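You operate a simulated robot arm through the tools that you are given. There is no shell and no other tool.

The job below is to be done with a simulated robot arm. You get a single attempt, and the scene is never put back.

## Task
Put things in order on the top of the steel counter. At the end: the cream glue bottle stands on top of the silver tin; the clear measuring cup is in the beige small low basket; the green pad stands where the white shim stood; the white shim stands where the clear measuring cup stood; whatever was shut is shut again. Leave all else as you found it, and nothing knocked over.

It is judged by the outcome, as a careful person would: the job done as asked, and still so three seconds after it is handed in. It fails if anything else is knocked over, pushed out of place, dropped, spilled or broken.

## Robot
A 7-joint arm with a two-finger parallel gripper, fixed in place. Base frame: the origin is at the foot of the arm, x ahead of it, y to its left, z up; the work surface is at about z = 860. Units: mm, degrees, N and s.
With the tool pointing down near the work surface it reaches from about 100 to 640 mm from the base axis. Its first joint turns from -66.0 to 66.0 degrees. Payload 1.57 kg.
The tool frame sits at the grasp point between the pads (the TCP): z along the fingers, y along the line on which they close. The tips reach 30 mm beyond it. Largest opening 80 mm; finger width 17, thickness 12; the body of the gripper, 40 by 82 mm, starts 80 mm behind the TCP.
Orientation is that of the tool frame in the base frame, as a unit quaternion [x, y, z, w]. With the fingers straight down and closing along the base's y, the tool's x points along the base's -x, its y along +y and its z along -z.

## Interface
- The arm moves only by the tool arm_command. Its argument "series" is a list of rows, each a list of 3 entries, a list of its own where there are three numbers: the turn, a rotation vector about the tool's x, y, z in units of 60 degrees (1.0 is 60 degrees), then the shift along the tool's x, y, z in units of 100 mm (1.0 is 100 mm), then the gripper command, from -1 (fully open) to 1 (shut), values between in proportion. In form: [[[ax, ay, az], [dx, dy, dz], hand], ...]. A call has 1 to 20 rows; each row is the pose to reach, as a shift and turn from the pose commanded when the call began, along the tool's axes at that moment. A call with a number of a shift or a turn outside -1 to 1 is refused whole. A row lasts 0.2 s, in which the tool goes at most 50 mm and 8.6 degrees; a call with a longer step from one row to the next is refused whole, and so is a gripper value outside its range. Where a pose cannot be reached the arm comes as near as it can. A force on the tool above 40 N (or 10 N above the force at the start of the call, whichever is more), or a blocked arm, ends the call early, and 0.2 s more pass. The fingers move at their own pace (about 72 mm/s each) and stop on an object; they squeeze with about 25 N. The grip force told is the motor's: it shows also when the fingers shut on nothing. Time passes only in rows, and 0.2 s behind the last, so rows that repeat a pose let the fingers close. The reply holds the time, the measured pose of the TCP, the force on the tool along the base axes, the opening and the grip force, in the units named above and with some noise, with the torque about the TCP (base axes, N m) and any sound that the robot's microphone picked up, and new pictures: "views" is both (left out), scene, wrist or none.
- Cameras (640 x 400 px; columns grow to the right, rows downward): "scene" is fixed at [67.3, 445.7, 1417.6]; the picture's right is [-0.61, -0.79, 0.00], its down [-0.51, 0.39, -0.77] and it looks along [0.61, -0.47, -0.64] (base axes); focal length 310 px, centre (320, 200). "wrist" rides on the gripper at [72, -7, -122] in the tool frame; the picture's right is [0.09, 1.00, 0.00], its down [-0.84, 0.08, -0.54] and it looks along [-0.54, 0.05, 0.84] (tool axes); focal length 238 px, centre (320, 200). There is no depth. A picture from a camera that has moved, and an enlarged one, comes with that camera's place and axes in the base frame and with its lens.
- inspect(camera, box): a new picture of the part [left, top, right, bottom] of that camera's present view, enlarged. The clock stands still meanwhile.
- sign_off(): hands the job in; it is judged then, once.

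Places have to be worked out from the pictures, the camera data and where the tool is seen. Open the gripper and draw the arm clear of the work before you hand the job in, unless the task says otherwise.

The tools are called as name(argument=value, ...) on one line, values as JSON. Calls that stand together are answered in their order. arm_command: Moves the arm, as the interface text tells. Its arguments: {"type":"object","properties":{"series":{"type":"array","items":{"type":"array"}},"views":{"type":"string","enum":["both","scene","wrist","none"]}},"required":["series"]} The other tools are called the same way: inspect (camera, box) takes an enlarged picture of a part of a camera's view; sign_off () hands the job in.

At the start:

```text
time_s: 0.0
position: [380.2, 77.0, 1183.4]
tcp_rot: [0.0, 1.0, 0.0, 0.0]
wrist_force: [-1.1, -0.6, -0.1]
moment: [0.02, 0.03, -0.02]
opening: 79.8
grasp_force: 0.0
```

scene: 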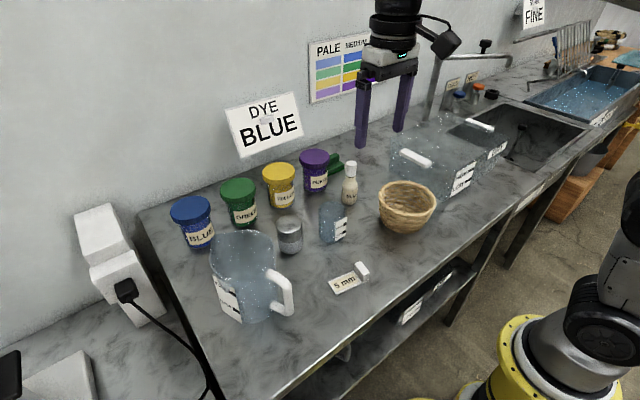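
wrist: 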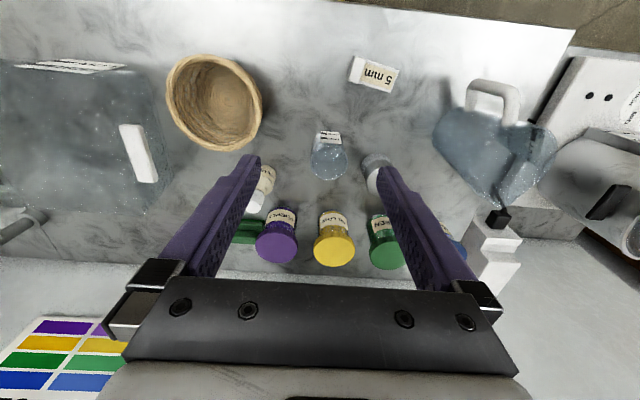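

The scene shows the counter with dye jars, a pitcher, a silver tin, a small clear measuring cup, a glue bottle, a basket, a white shim (5 mm), a green pad and a clear box. I'll look closer before moving anything.

inspect(camera="scene", box=[260, 130, 460, 300])

inspect(camera="wrist", box=[200, 40, 460, 280])

inspect(camera="scene", box=[380, 80, 560, 210])

```text
2.35 times, centred on (360, 215) of scene
camera zoom: at [67.3, 445.7, 1417.6], right [-0.61, -0.79, 0.0], down [-0.51, 0.39, -0.77], along [0.61, -0.47, -0.64], focal length 730 px, centre (226, 165)
```

zoom: 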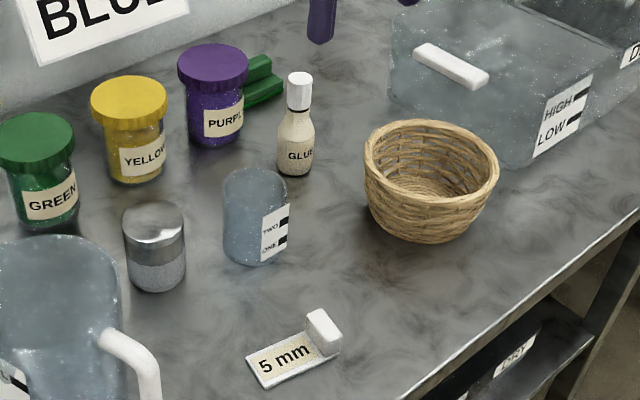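

```text
1.67 times, centred on (330, 160) of wrist
camera zoom: at [308.6, 69.6, 1305.7], right [-0.09, 1.0, 0.0], down [0.84, 0.08, 0.54], along [0.54, 0.05, -0.84], focal length 397 px, centre (303, 267)
```

zoom: 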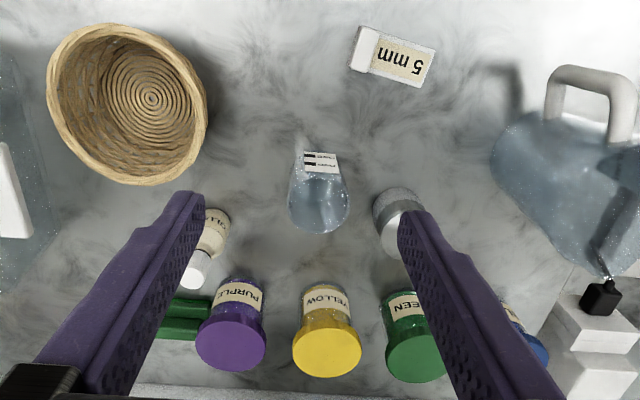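

```text
3.08 times, centred on (470, 145) of scene
camera zoom: at [67.3, 445.7, 1417.6], right [-0.61, -0.79, 0.0], down [-0.51, 0.39, -0.77], along [0.61, -0.47, -0.64], focal length 955 px, centre (-142, 369)
```

zoom: 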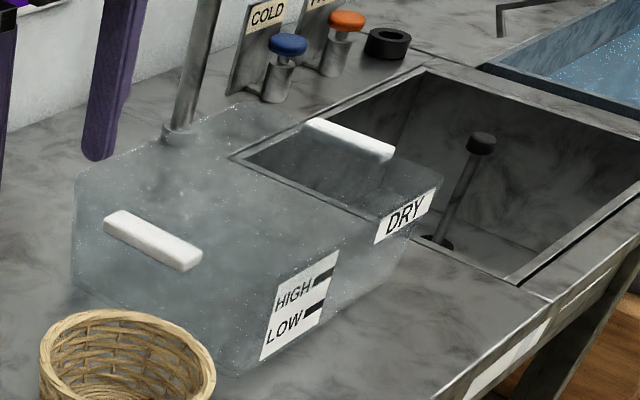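

Initial estimates: shim near (340,158), cup near (480,97), basket left-of-centre in the wrist view. I'll zoom on the green pad, the glue bottle, the tin and the pitcher to understand the shapes.

inspect(camera="scene", box=[290, 130, 390, 210])

inspect(camera="scene", box=[180, 190, 380, 330])

inspect(camera="scene", box=[300, 240, 480, 350])

inspect(camera="wrist", box=[210, 140, 330, 270])

```text
5.00 times, centred on (340, 170) of scene
camera zoom: at [67.3, 445.7, 1417.6], right [-0.61, -0.79, 0.0], down [-0.51, 0.39, -0.77], along [0.61, -0.47, -0.64], focal length 1551 px, centre (220, 350)
```

zoom: 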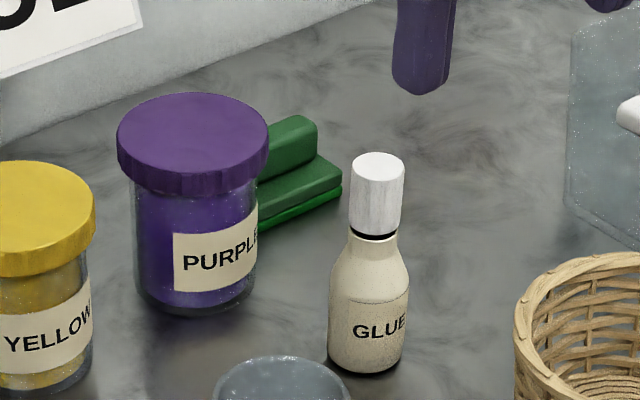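

```text
2.86 times, centred on (280, 260) of scene
camera zoom: at [67.3, 445.7, 1417.6], right [-0.61, -0.79, 0.0], down [-0.51, 0.39, -0.77], along [0.61, -0.47, -0.64], focal length 886 px, centre (434, 29)
```

zoom: 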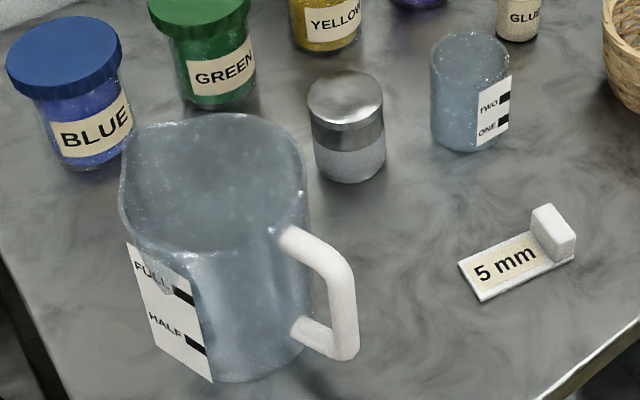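

```text
3.56 times, centred on (390, 295) of scene
camera zoom: at [67.3, 445.7, 1417.6], right [-0.61, -0.79, 0.0], down [-0.51, 0.39, -0.77], along [0.61, -0.47, -0.64], focal length 1103 px, centre (71, -138)
```

zoom: 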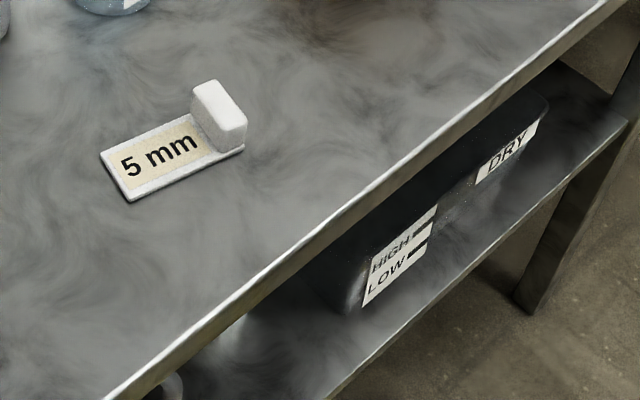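

```text
3.08 times, centred on (270, 205) of wrist
camera zoom: at [308.6, 69.6, 1305.7], right [-0.09, 1.0, 0.0], down [0.84, 0.08, 0.54], along [0.54, 0.05, -0.84], focal length 733 px, centre (474, 185)
```

zoom: 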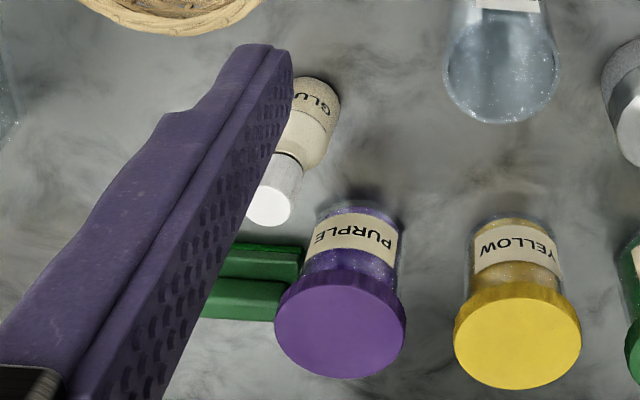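

The pad has a raised rib at the back and sits partly behind the purple jar, close to the glue bottle. I'll lower the hand by 100 mm in free air to get nearer views for accurate positions.

arm_command(series=[[[0, 0, 0], [0, 0, 0.3], -1], [[0, 0, 0], [0, 0, 0.6], -1], [[0, 0, 0], [0, 0, 0.9], -1], [[0, 0, 0], [0, 0, 1.0], -1], [[0, 0, 0], [0, 0, 1.0], -1]], views="both")

```text
time_s: 1.2
position: [379.9, 76.6, 1082.6]
tcp_rot: [0.0, 1.0, 0.0, 0.001]
wrist_force: [-0.6, -0.2, 0.4]
moment: [-0.02, 0.0, 0.01]
opening: 80.1
grasp_force: 0.0
camera wrist: at [309.5, 69.6, 1204.3], right [-0.09, 1.0, 0.0], down [0.84, 0.08, 0.54], along [0.54, 0.05, -0.84], focal length 238 px, centre (320, 200)
```

scene: 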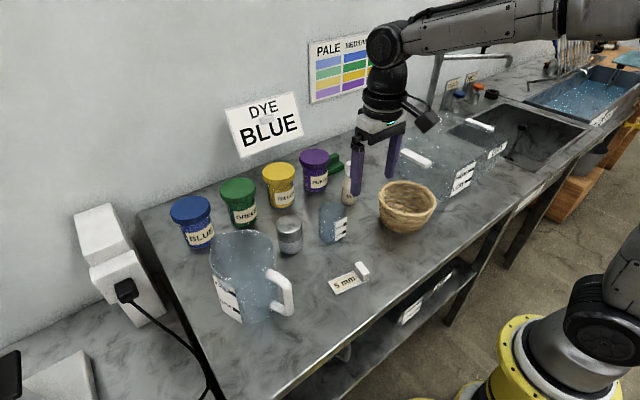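
wrist: 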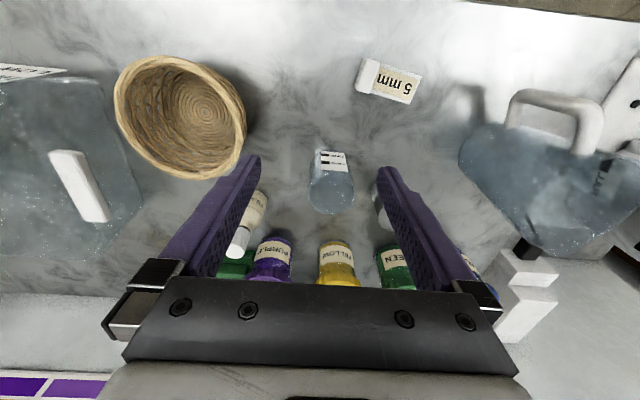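

Shim is around (340,160). I'll zoom the new wrist picture to find the rims and bases of the cup, basket and bottle.

inspect(camera="wrist", box=[270, 130, 400, 230])

inspect(camera="wrist", box=[90, 40, 290, 190])

inspect(camera="wrist", box=[340, 40, 440, 120])

```text
4.00 times, centred on (335, 180) of wrist
camera zoom: at [309.5, 69.6, 1204.3], right [-0.09, 1.0, 0.0], down [0.84, 0.08, 0.54], along [0.54, 0.05, -0.84], focal length 953 px, centre (260, 280)
```

zoom: 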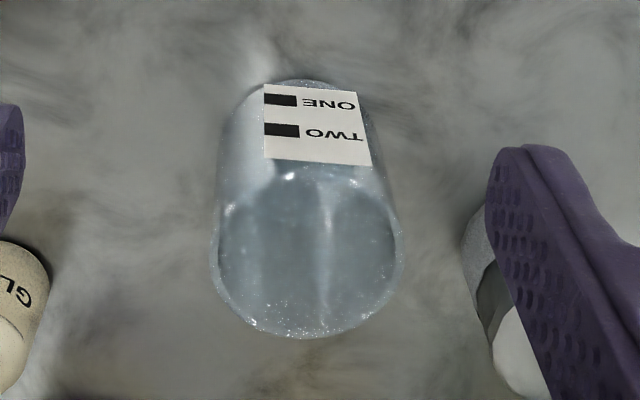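

```text
2.67 times, centred on (190, 115) of wrist
camera zoom: at [309.5, 69.6, 1204.3], right [-0.09, 1.0, 0.0], down [0.84, 0.08, 0.54], along [0.54, 0.05, -0.84], focal length 636 px, centre (667, 427)
```

zoom: 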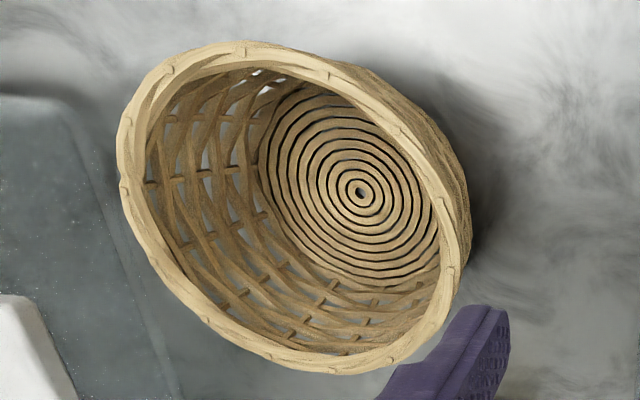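

```text
5.00 times, centred on (390, 80) of wrist
camera zoom: at [309.5, 69.6, 1204.3], right [-0.09, 1.0, 0.0], down [0.84, 0.08, 0.54], along [0.54, 0.05, -0.84], focal length 1192 px, centre (-30, 800)
```

zoom: 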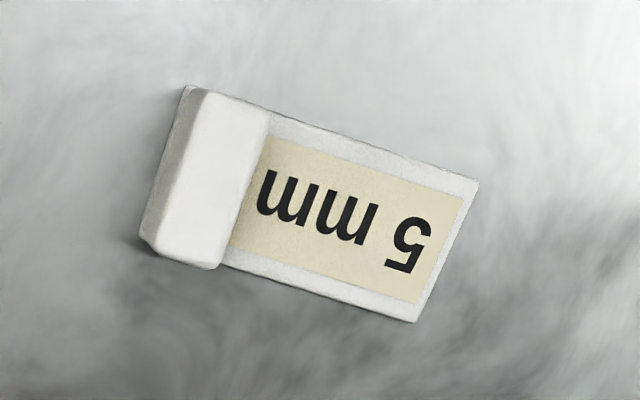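

Working numbers so far: shim centre ≈ (340,159), cup ≈ (466,98) with a diameter of about 62, basket floor ≈ (399,-80). The pad looks to be very far out (x ≈ 660–690), so I'll move at the same height to look at it and the bottle.

arm_command(series=[[[0, 0, 0], [-0.3, -0.3, 0], -1], [[0, 0, 0], [-0.6, -0.6, 0], -1], [[0, 0, 0], [-0.9, -0.9, 0], -1], [[0, 0, 0], [-1.0, -1.0, 0], -1], [[0, 0, 0], [-1.0, -1.0, 0], -1]], views="both")

```text
time_s: 2.4
position: [480.0, -23.3, 1084.0]
tcp_rot: [0.0, 1.0, 0.0, 0.0]
wrist_force: [-0.4, -0.3, -0.1]
moment: [-0.02, 0.0, -0.04]
opening: 80.0
grasp_force: 0.1
camera wrist: at [408.1, -30.9, 1206.4], right [-0.09, 1.0, 0.0], down [0.84, 0.08, 0.54], along [0.54, 0.05, -0.84], focal length 238 px, centre (320, 200)
```

scene: 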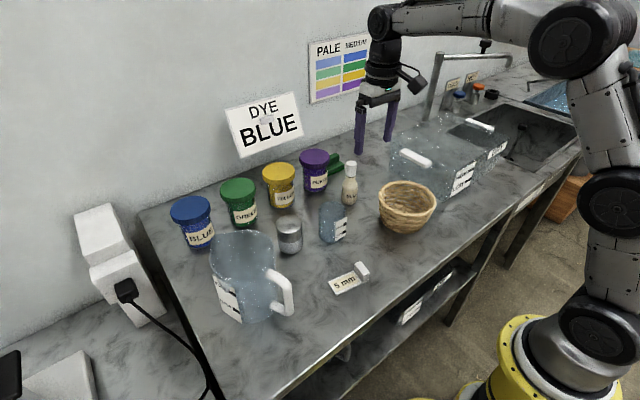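
wrist: 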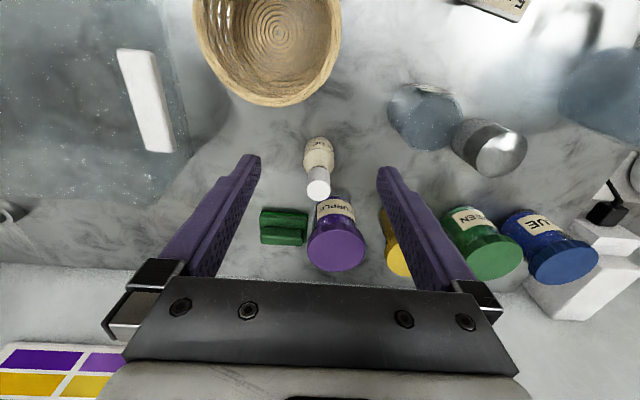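

inspect(camera="wrist", box=[240, 120, 400, 280])

inspect(camera="wrist", box=[370, 60, 540, 200])

inspect(camera="wrist", box=[180, 0, 360, 120])

```text
2.50 times, centred on (320, 200) of wrist
camera zoom: at [408.1, -30.9, 1206.4], right [-0.09, 1.0, 0.0], down [0.84, 0.08, 0.54], along [0.54, 0.05, -0.84], focal length 596 px, centre (320, 200)
```

zoom: 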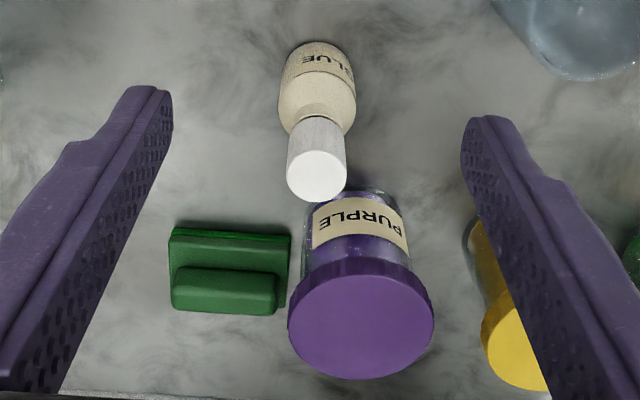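

```text
2.86 times, centred on (455, 130) of wrist
camera zoom: at [408.1, -30.9, 1206.4], right [-0.09, 1.0, 0.0], down [0.84, 0.08, 0.54], along [0.54, 0.05, -0.84], focal length 681 px, centre (-66, 400)
```

zoom: 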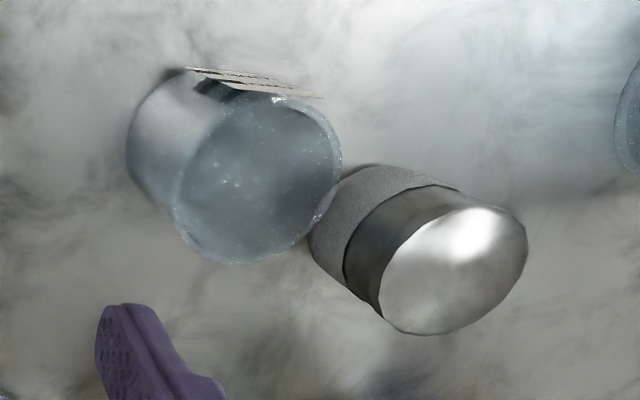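

```text
3.33 times, centred on (270, 60) of wrist
camera zoom: at [408.1, -30.9, 1206.4], right [-0.09, 1.0, 0.0], down [0.84, 0.08, 0.54], along [0.54, 0.05, -0.84], focal length 794 px, centre (487, 667)
```

zoom: 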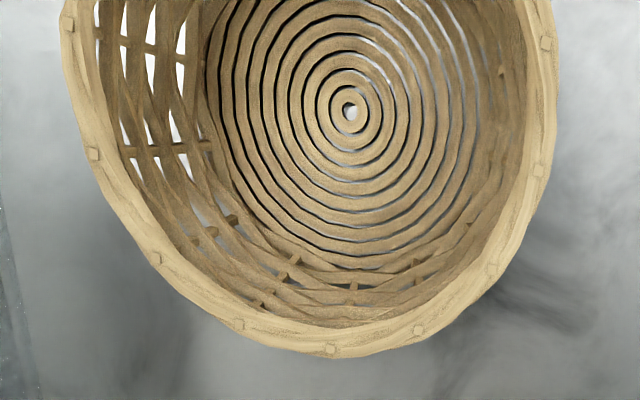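

Combining views: cup ≈ (466,98), rim z ≈ 943, tin top ≈ (499,198,934) with a diameter of about 60, glue bottle ≈ (543,-26) with a height of about 120, pad near edge x ≈ 668 with y from -114 to -30, right beside the purple jar. I start with the cup: moving above it at the safe height.

arm_command(series=[[[0, 0, 0], [0.05, 0.35, 0], -1], [[0, 0, 0], [0.1, 0.7, 0], -1], [[0, 0, 0], [0.14, 1.0, 0], -1], [[0, 0, 0], [0.14, 1.0, 0.3], -1], [[0, 0, 0], [0.14, 1.0, 0.5], -1], [[0, 0, 0], [0.14, 1.0, 0.5], -1]], views="wrist")

```text
time_s: 3.8
position: [467.1, 76.8, 1033.6]
tcp_rot: [0.0, 1.0, 0.001, 0.0]
wrist_force: [0.3, -0.4, 0.1]
moment: [0.0, 0.02, 0.0]
opening: 80.0
grasp_force: 0.1
camera wrist: at [393.9, 70.2, 1155.2], right [-0.09, 1.0, 0.0], down [0.84, 0.08, 0.54], along [0.54, 0.05, -0.84], focal length 238 px, centre (320, 200)
```

wrist: 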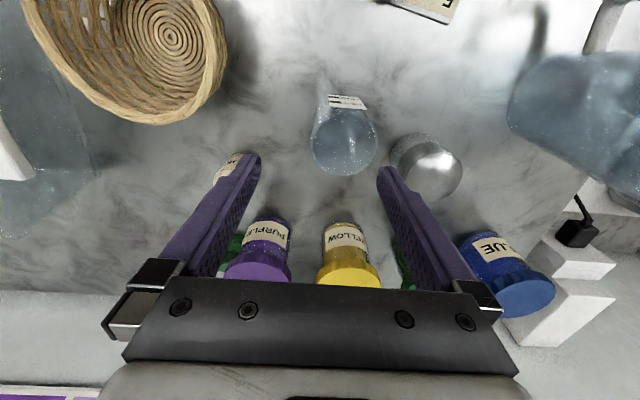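

inspect(camera="wrist", box=[270, 70, 480, 220])

```text
2.67 times, centred on (375, 145) of wrist
camera zoom: at [393.9, 70.2, 1155.2], right [-0.09, 1.0, 0.0], down [0.84, 0.08, 0.54], along [0.54, 0.05, -0.84], focal length 636 px, centre (173, 347)
```

zoom: 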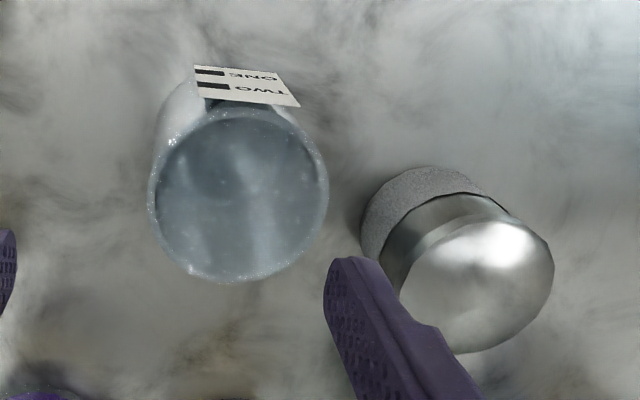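

The cup's rim centre comes out at (467.5, 99), z ≈ 940, diameter ≈ 62. I centre over it and come down until the tips are just above the rim, then check.

arm_command(series=[[[0, 0, 0], [-0.013, 0.22, 0], -1], [[0, 0, 0], [-0.013, 0.22, 0.2], -1], [[0, 0, 0], [-0.013, 0.22, 0.45], -1], [[0, 0, 0], [-0.013, 0.22, 0.45], -1]], views="both")

```text
time_s: 4.8
position: [468.6, 98.6, 989.4]
tcp_rot: [0.0, 1.0, 0.0, 0.001]
wrist_force: [-0.5, -0.2, -0.1]
moment: [-0.01, 0.0, 0.02]
opening: 80.1
grasp_force: 0.0
camera wrist: at [396.0, 90.7, 1111.4], right [-0.09, 1.0, 0.0], down [0.84, 0.08, 0.54], along [0.54, 0.05, -0.84], focal length 238 px, centre (320, 200)
```

scene: 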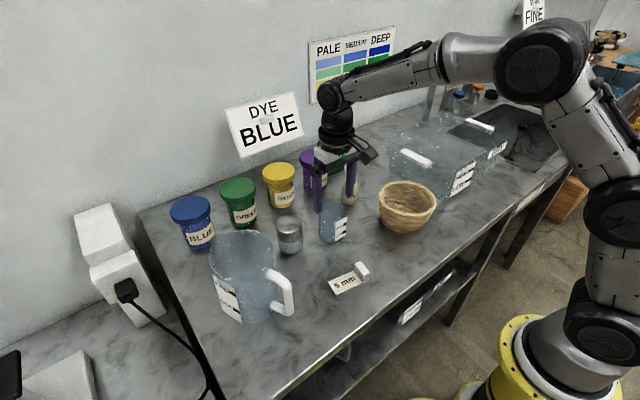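
wrist: 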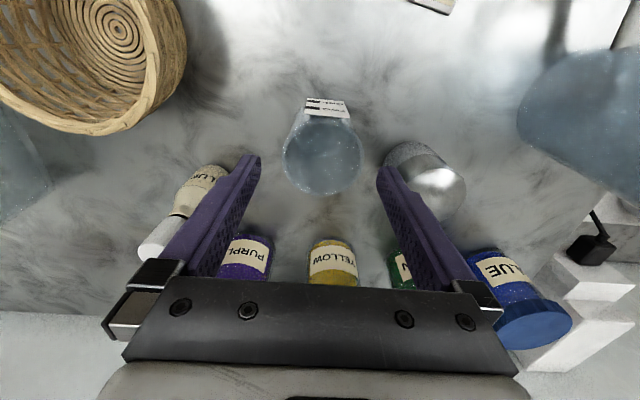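

The cup sits centred between the fingers. I lower to TCP z ≈ 925 around it, then close.

arm_command(series=[[[0, 0, 0], [0, 0, 0.2], -1], [[0, 0, 0], [0, 0, 0.4], -1], [[0, 0, 0], [0, 0, 0.55], -1], [[0, 0, 0], [0, 0, 0.634], -1], [[0, 0, 0], [0, 0, 0.634], -1], [[0, 0, 0], [0, 0, 0.634], -0.6], [[0, 0, 0], [0, 0, 0.634], -0.3], [[0, 0, 0], [0, 0, 0.634], 0.2], [[0, 0, 0], [0, 0, 0.634], 1.0], [[0, 0, 0], [0, 0, 0.634], 1.0]], views="both")

```text
time_s: 7.0
position: [467.2, 98.2, 925.1]
tcp_rot: [0.0, 1.0, 0.0, 0.0]
wrist_force: [-0.3, 0.1, -0.3]
moment: [-0.01, -0.01, -0.01]
opening: 65.6
grasp_force: 25.1
camera wrist: at [395.7, 91.7, 1047.2], right [-0.09, 1.0, 0.0], down [0.84, 0.08, 0.54], along [0.54, 0.05, -0.84], focal length 238 px, centre (320, 200)
```

scene: 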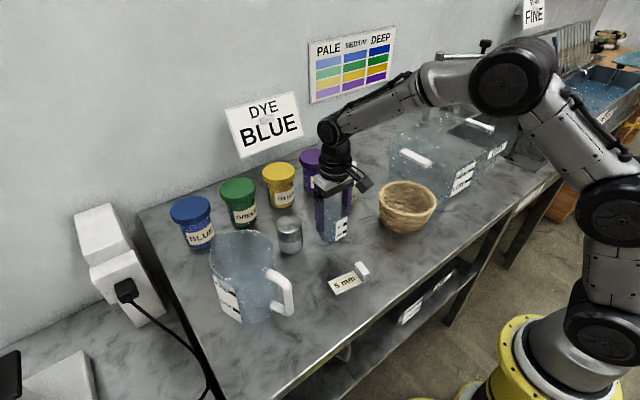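
wrist: 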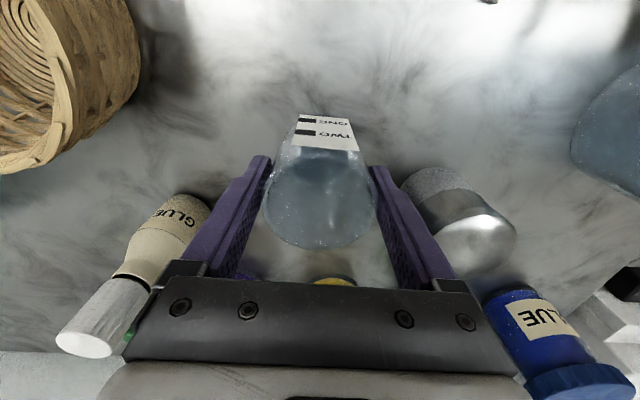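

The cup is held (65.6 mm, 25 N). I lift it straight up 100 mm and check the load.

arm_command(series=[[[0, 0, 0], [0, 0, -0.1], 1], [[0, 0, 0], [0, 0, -0.3], 1], [[0, 0, 0], [0, 0, -0.55], 1], [[0, 0, 0], [0, 0, -0.8], 1], [[0, 0, 0], [0, 0, -1.0], 1], [[0, 0, 0], [0, 0, -1.0], 1]], views="both")

```text
time_s: 8.4
position: [468.7, 98.7, 1026.5]
tcp_rot: [0.0, 1.0, -0.001, 0.001]
wrist_force: [0.2, 0.8, -1.7]
moment: [0.01, 0.04, -0.04]
opening: 65.5
grasp_force: 24.9
camera wrist: at [397.1, 91.3, 1148.0], right [-0.09, 1.0, 0.0], down [0.84, 0.08, 0.54], along [0.54, 0.05, -0.84], focal length 238 px, centre (320, 200)
```

scene: 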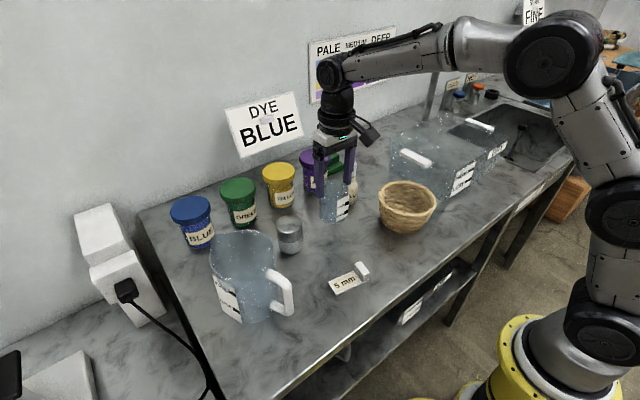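
wrist: 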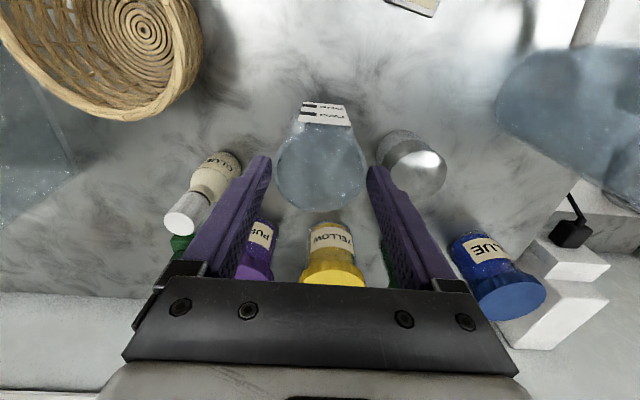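

The load is about 1.7 N, so the cup is light and held well. I carry it toward the basket at this height.

arm_command(series=[[[0, 0, 0], [0.1, -0.25, 0], 1], [[0, 0, 0], [0.2, -0.5, 0], 1], [[0, 0, 0], [0.3, -0.75, 0], 1], [[0, 0, 0], [0.4, -1.0, 0], 1], [[0, 0, 0], [0.4, -1.0, 0], 1]], views="none")

arm_command(series=[[[0, 0, 0], [0.1, -0.25, 0], 1], [[0, 0, 0], [0.2, -0.5, 0], 1], [[0, 0, 0], [0.285, -0.785, 0], 1], [[0, 0, 0], [0.285, -0.785, 0], 1], [[0, 0, 0], [0.285, -0.785, 0], 1]], views="both")

```text
time_s: 9.6
position: [428.6, -3.1, 1025.0]
tcp_rot: [0.0, 1.0, 0.0, 0.0]
wrist_force: [0.4, 0.5, -0.5]
moment: [0.01, 0.03, 0.04]
opening: 65.5
grasp_force: 25.8
```

```text
time_s: 10.8
position: [400.0, -78.8, 1025.3]
tcp_rot: [0.001, 1.0, 0.0, 0.0]
wrist_force: [0.3, 0.3, 0.0]
moment: [0.07, 0.0, 0.01]
opening: 65.3
grasp_force: 24.5
camera wrist: at [327.6, -86.1, 1147.6], right [-0.09, 1.0, 0.0], down [0.84, 0.08, 0.54], along [0.54, 0.05, -0.84], focal length 238 px, centre (320, 200)
```

scene: 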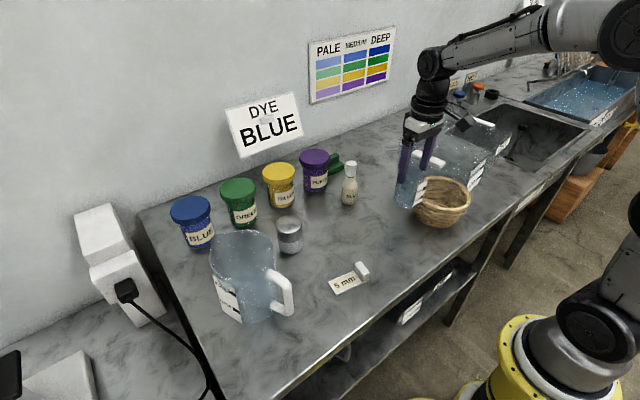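
wrist: 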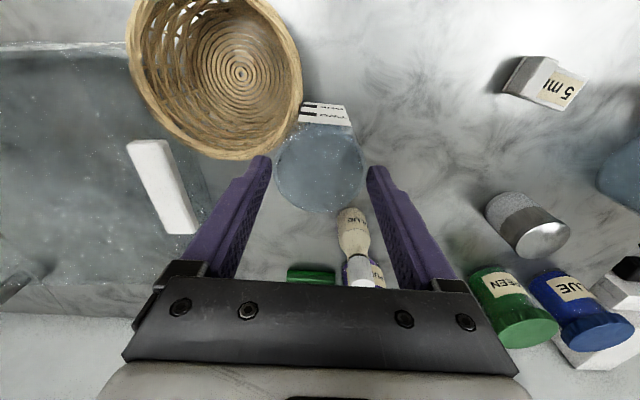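

The picture shows a problem: the basket has shifted right, and the cup hangs lower in the fingers than when I gripped it, so it slipped down during the lift and pushed the basket. I stop and look closely before doing anything else.

inspect(camera="wrist", box=[120, 0, 420, 220])

inspect(camera="scene", box=[370, 100, 500, 250])

```text
1.82 times, centred on (270, 110) of wrist
camera zoom: at [327.6, -86.1, 1147.6], right [-0.09, 1.0, 0.0], down [0.84, 0.08, 0.54], along [0.54, 0.05, -0.84], focal length 433 px, centre (411, 364)
```

zoom: 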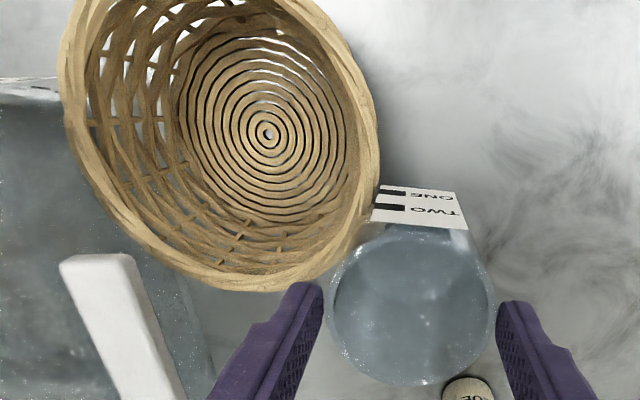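

```text
2.67 times, centred on (435, 175) of scene
camera zoom: at [67.3, 445.7, 1417.6], right [-0.61, -0.79, 0.0], down [-0.51, 0.39, -0.77], along [0.61, -0.47, -0.64], focal length 827 px, centre (13, 267)
```

zoom: 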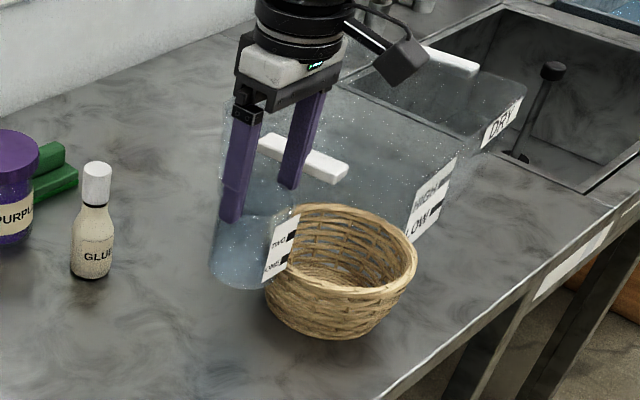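

The cup now hangs by its top ~20 mm in the finger tips, with its bottom near z ≈ 915, so it shoved the basket from (399,-80) to about (357,-167). I'll back the cup off along the same path to its original spot, set it down, and then restore the basket.

arm_command(series=[[[0, 0, 0], [-0.05, 0.14, 0], 1], [[0, 0, 0], [-0.1, 0.28, 0], 1], [[0, 0, 0], [-0.15, 0.42, 0], 1], [[0, 0, 0], [-0.2, 0.56, 0], 1], [[0, 0, 0], [-0.25, 0.7, 0], 1], [[0, 0, 0], [-0.32, 0.88, 0], 1], [[0, 0, 0], [-0.32, 0.88, 0], 1]], views="both")

```text
time_s: 12.4
position: [431.4, 8.4, 1026.0]
tcp_rot: [0.0, 1.0, 0.0, -0.001]
wrist_force: [0.5, -0.5, -0.1]
moment: [-0.02, -0.03, -0.02]
opening: 65.4
grasp_force: 25.6
camera wrist: at [359.7, 1.5, 1147.6], right [-0.09, 1.0, 0.0], down [0.84, 0.08, 0.54], along [0.54, 0.05, -0.84], focal length 238 px, centre (320, 200)
```

scene: 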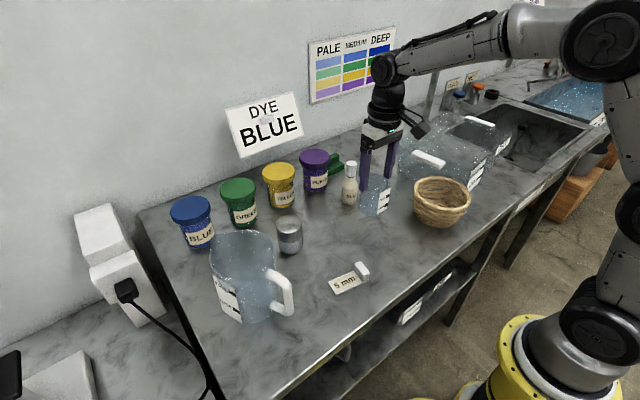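
wrist: 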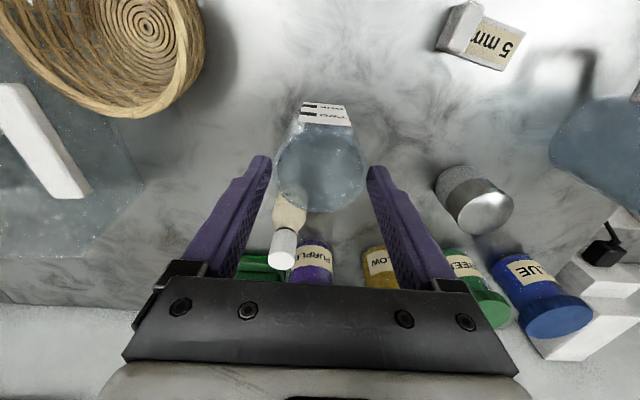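

The box behind the basket may have shifted as well; I compare with the same crop I took at the start.

inspect(camera="scene", box=[380, 80, 560, 210])

inspect(camera="scene", box=[260, 130, 460, 300])

```text
3.08 times, centred on (470, 145) of scene
camera zoom: at [67.3, 445.7, 1417.6], right [-0.61, -0.79, 0.0], down [-0.51, 0.39, -0.77], along [0.61, -0.47, -0.64], focal length 955 px, centre (-142, 369)
```

zoom: 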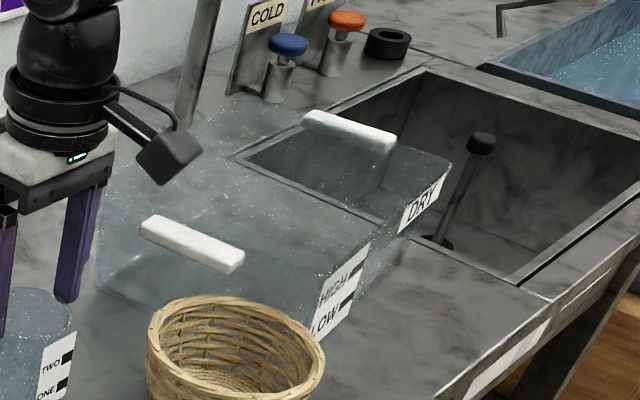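

```text
2.35 times, centred on (360, 215) of scene
camera zoom: at [67.3, 445.7, 1417.6], right [-0.61, -0.79, 0.0], down [-0.51, 0.39, -0.77], along [0.61, -0.47, -0.64], focal length 730 px, centre (226, 165)
```

zoom: 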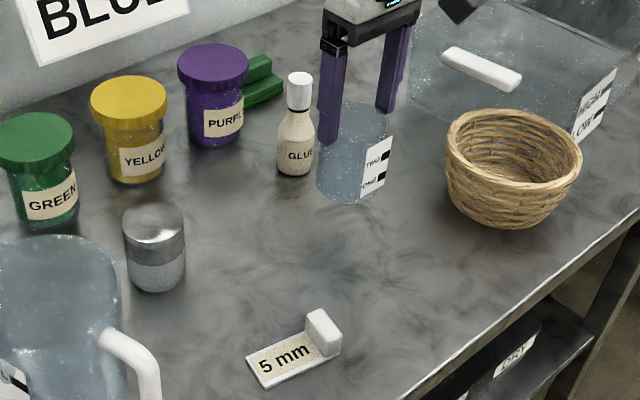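

The clear box was nudged too: its near handle moved roughly (-26,-21) mm with about 6° of yaw, while the far handle hardly moved. First I return the cup to its own spot and set it down; then I'll restore the box and the basket.

arm_command(series=[[[0, 0, 0], [-0.08, 0.2, 0], 1], [[0, 0, 0], [-0.16, 0.4, 0], 1], [[0, 0, 0], [-0.25, 0.62, 0], 1], [[0, 0, 0], [-0.33, 0.82, 0], 1], [[0, 0, 0], [-0.365, 0.905, 0], 1], [[0, 0, 0], [-0.365, 0.905, 0.15], 1], [[0, 0, 0], [-0.365, 0.905, 0.3], 1], [[0, 0, 0], [-0.365, 0.905, 0.4], 1], [[0, 0, 0], [-0.365, 0.905, 0.4], 1]], views="both")

```text
time_s: 14.4
position: [468.9, 98.7, 984.3]
tcp_rot: [0.0, 1.0, 0.001, 0.001]
wrist_force: [-0.4, 0.1, -1.1]
moment: [-0.01, -0.02, -0.01]
opening: 65.8
grasp_force: 25.1
camera wrist: at [396.2, 91.4, 1107.1], right [-0.09, 1.0, 0.0], down [0.84, 0.08, 0.54], along [0.54, 0.05, -0.84], focal length 238 px, centre (320, 200)
```

scene: 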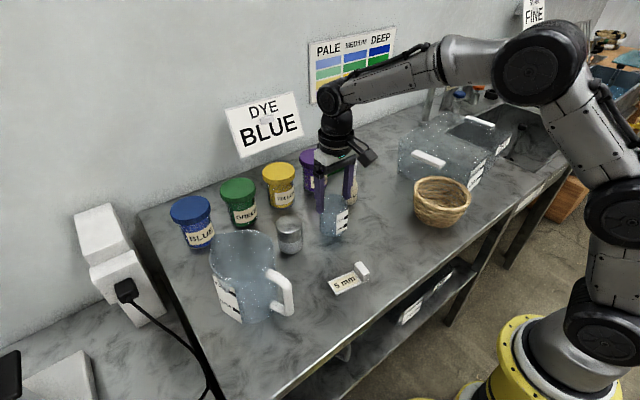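
wrist: 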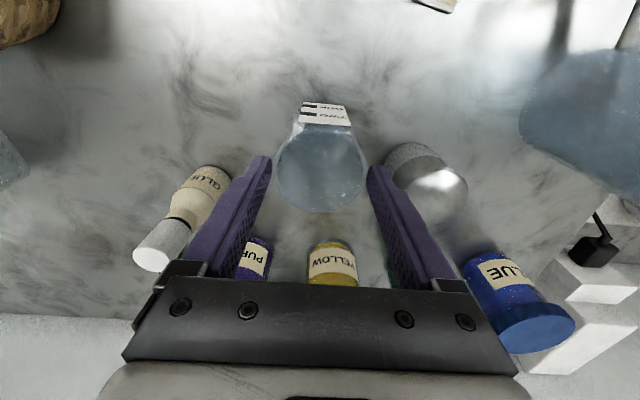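

Cup rides at about the same height in the fingers. I lower in small steps until it touches the counter (expected near TCP z ≈ 965–970).

arm_command(series=[[[0, 0, 0], [0, 0, 0.05], 1], [[0, 0, 0], [0, 0, 0.1], 1], [[0, 0, 0], [0, 0, 0.13], 1], [[0, 0, 0], [0, 0, 0.13], 1]], views="wrist")

```text
time_s: 15.4
position: [467.1, 98.6, 972.2]
tcp_rot: [-0.001, 1.0, -0.001, 0.0]
wrist_force: [-0.5, 0.5, -0.6]
moment: [0.04, 0.01, 0.01]
opening: 65.6
grasp_force: 25.0
camera wrist: at [395.6, 91.5, 1094.6], right [-0.09, 1.0, 0.0], down [0.84, 0.08, 0.54], along [0.54, 0.05, -0.84], focal length 238 px, centre (320, 200)
```

wrist: 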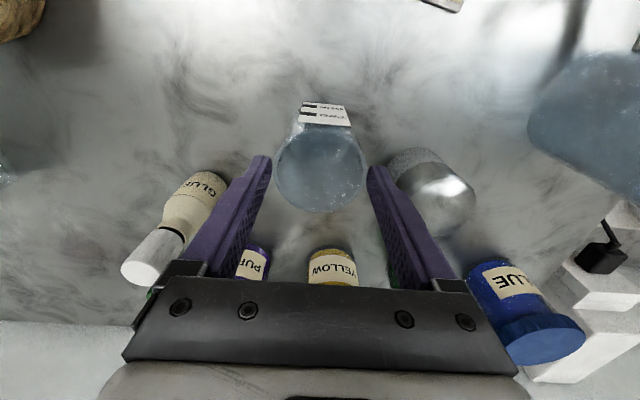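

No contact yet. I continue at 2 mm per row.

arm_command(series=[[[0, 0, 0], [0, 0, 0.02], 1], [[0, 0, 0], [0, 0, 0.04], 1], [[0, 0, 0], [0, 0, 0.06], 1], [[0, 0, 0], [0, 0, 0.08], 1], [[0, 0, 0], [0, 0, 0.08], 1]], views="scene")

inspect(camera="scene", box=[280, 140, 400, 260])

```text
time_s: 16.6
position: [467.5, 98.4, 964.1]
tcp_rot: [0.0, 1.0, -0.001, 0.0]
wrist_force: [-0.8, -0.3, -0.4]
moment: [0.01, 0.0, 0.01]
opening: 65.3
grasp_force: 25.5
```

scene: 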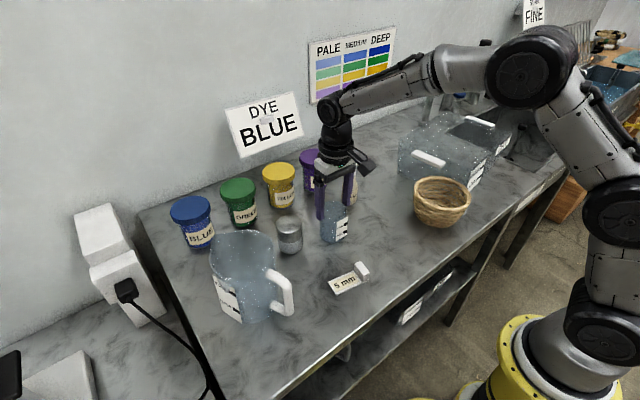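

```text
3.33 times, centred on (340, 200) of scene
camera zoom: at [67.3, 445.7, 1417.6], right [-0.61, -0.79, 0.0], down [-0.51, 0.39, -0.77], along [0.61, -0.47, -0.64], focal length 1034 px, centre (253, 200)
```

zoom: 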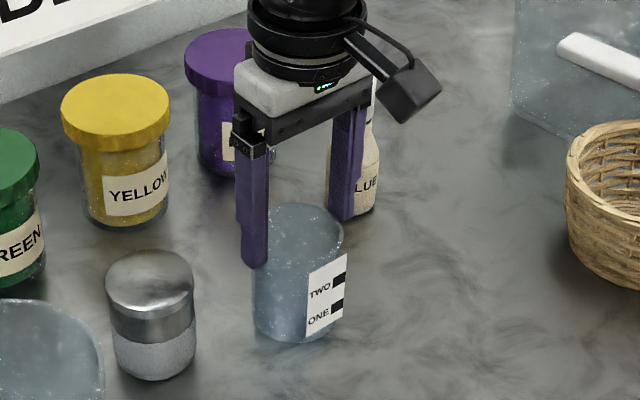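

The cup's lower edge is now within a few mm of where it stood originally. I continue with 1 mm steps, watching the force.

arm_command(series=[[[0, 0, 0], [0, 0, 0.01], 1], [[0, 0, 0], [0, 0, 0.02], 1], [[0, 0, 0], [0, 0, 0.03], 1], [[0, 0, 0], [0, 0, 0.03], 1]], views="none")

inspect(camera="scene", box=[280, 140, 400, 260])

inspect(camera="wrist", box=[240, 90, 400, 230])

```text
time_s: 17.6
position: [467.7, 97.8, 962.5]
tcp_rot: [0.0, 1.0, 0.001, 0.003]
wrist_force: [-2.5, 0.0, 16.6]
moment: [-0.08, 0.33, -0.02]
opening: 65.5
grasp_force: 25.0
```

```text
3.33 times, centred on (340, 200) of scene
camera zoom: at [66.9, 445.7, 1417.6], right [-0.61, -0.79, 0.0], down [-0.51, 0.39, -0.77], along [0.61, -0.47, -0.64], focal length 1034 px, centre (253, 200)
```

zoom: 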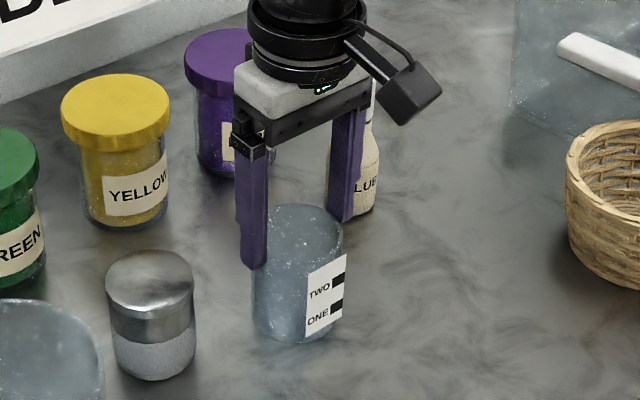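

```text
2.86 times, centred on (320, 160) of wrist
camera zoom: at [395.6, 91.1, 1084.9], right [-0.09, 1.0, 0.0], down [0.83, 0.08, 0.55], along [0.54, 0.05, -0.84], focal length 681 px, centre (320, 314)
```

zoom: 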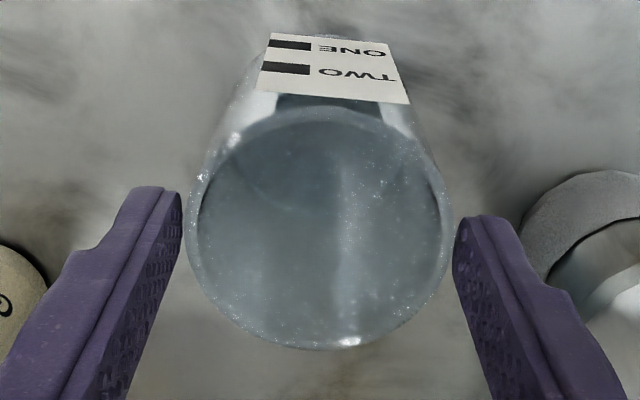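

Contact at TCP z ≈ 962.5 (16.6 N), so the cup is on the counter at its own spot. I relieve the force by 1.5 mm, open, and rise clear.

arm_command(series=[[[0, 0, 0], [0, 0, -0.015], 1], [[0, 0, 0], [0, 0, -0.015], 1], [[0, 0, 0], [0, 0, -0.015], 0.0], [[0, 0, 0], [0, 0, -0.015], -1], [[0, 0, 0], [0, 0, -0.015], -1], [[0, 0, 0], [0, 0, -0.015], -1]], views="both")

```text
time_s: 19.0
position: [468.8, 99.5, 962.0]
tcp_rot: [0.0, 1.0, 0.001, 0.001]
wrist_force: [0.0, 0.0, 0.6]
moment: [-0.01, 0.02, 0.02]
opening: 80.0
grasp_force: 0.2
camera wrist: at [395.8, 91.8, 1084.4], right [-0.09, 1.0, 0.0], down [0.84, 0.08, 0.54], along [0.54, 0.05, -0.84], focal length 238 px, centre (320, 200)
```

scene: 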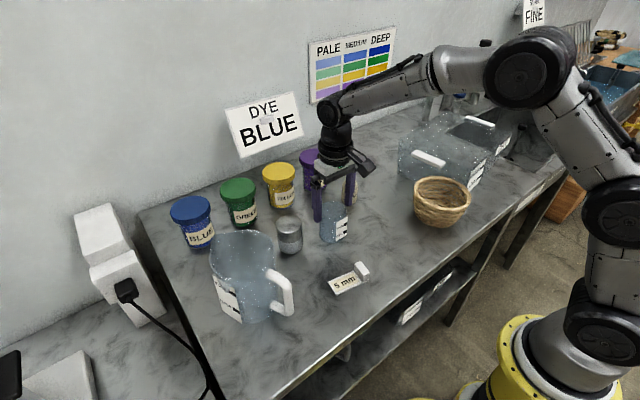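
wrist: 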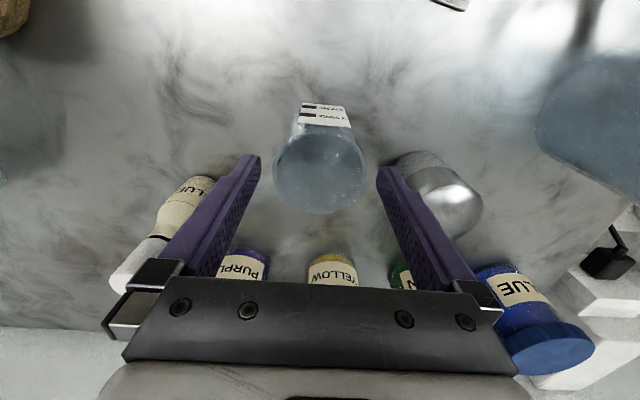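

The cup stands free. I rise 100 mm and travel toward the basket and box to view them from above.

arm_command(series=[[[0, 0, 0], [0, 0, -0.3], -1], [[0, 0, 0], [0, 0, -0.7], -1], [[0, 0, 0], [0, 0, -1.0], -1], [[0, 0, 0], [0.2, -0.3, -1.0], -1], [[0, 0, 0], [0.4, -0.6, -1.0], -1], [[0, 0, 0], [0.6, -1.0, -1.0], -1], [[0, 0, 0], [0.6, -1.0, -1.0], -1]], views="none")

arm_command(series=[[[0, 0, 0], [0.1, -0.3, -0.3], -1], [[0, 0, 0], [0.2, -0.6, -0.6], -1], [[0, 0, 0], [0.3, -0.8, -0.9], -1], [[0, 0, 0], [0.3, -1.0, -1.0], -1], [[0, 0, 0], [0.3, -1.0, -1.0], -1]], views="both")

```text
time_s: 20.6
position: [406.2, -1.9, 1062.0]
tcp_rot: [-0.001, 1.0, 0.0, 0.0]
wrist_force: [0.5, 0.1, -0.3]
moment: [0.03, 0.01, 0.03]
opening: 80.0
grasp_force: 0.0
```

```text
time_s: 21.8
position: [377.7, -100.4, 1162.1]
tcp_rot: [0.0, 1.0, 0.0, 0.0]
wrist_force: [0.1, 0.2, 1.0]
moment: [-0.02, 0.01, 0.0]
opening: 80.0
grasp_force: 0.1
camera wrist: at [306.7, -106.9, 1284.4], right [-0.09, 1.0, 0.0], down [0.84, 0.08, 0.54], along [0.54, 0.05, -0.84], focal length 238 px, centre (320, 200)
```

scene: 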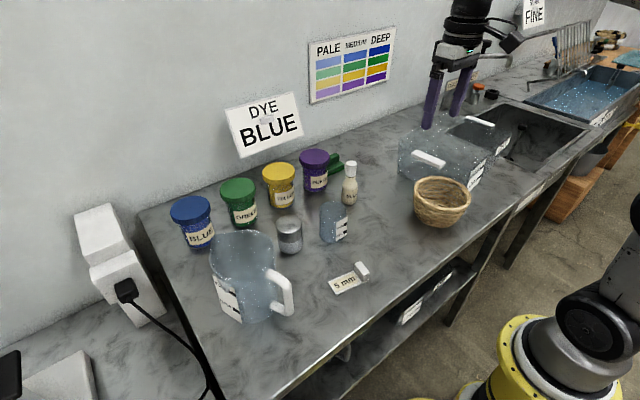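
wrist: 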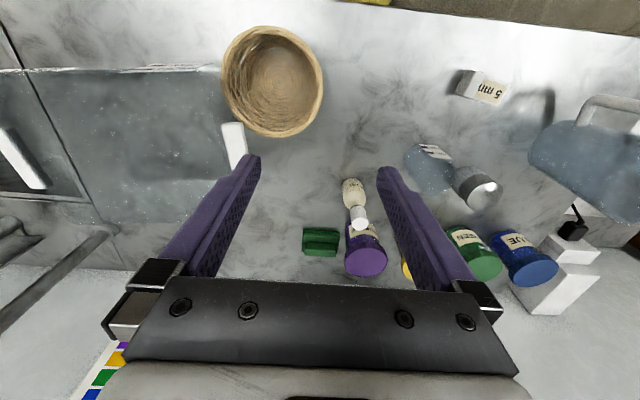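

inspect(camera="wrist", box=[0, 10, 340, 222])

inspect(camera="scene", box=[380, 80, 560, 210])

inspect(camera="scene", box=[400, 130, 480, 185])

```text
1.88 times, centred on (170, 116) of wrist
camera zoom: at [306.7, -106.9, 1284.4], right [-0.09, 1.0, 0.0], down [0.84, 0.08, 0.54], along [0.54, 0.05, -0.84], focal length 449 px, centre (602, 358)
```

zoom: 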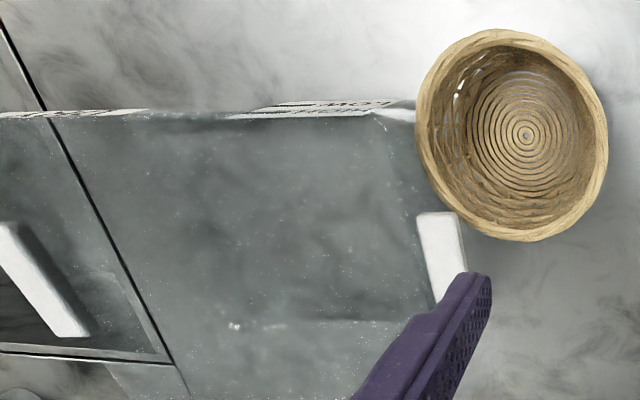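

```text
3.08 times, centred on (470, 145) of scene
camera zoom: at [67.3, 445.7, 1417.6], right [-0.61, -0.79, 0.0], down [-0.51, 0.39, -0.77], along [0.61, -0.47, -0.64], focal length 955 px, centre (-142, 369)
```

zoom: 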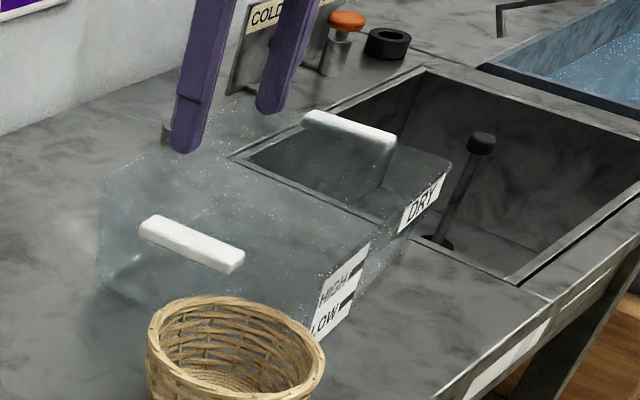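

```text
7.27 times, centred on (440, 158) of scene
camera zoom: at [67.3, 445.7, 1417.6], right [-0.61, -0.79, 0.0], down [-0.51, 0.39, -0.77], along [0.61, -0.47, -0.64], focal length 2256 px, centre (-553, 509)
```

zoom: 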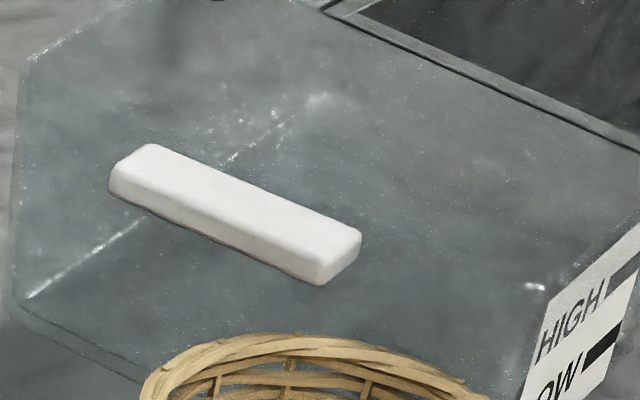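

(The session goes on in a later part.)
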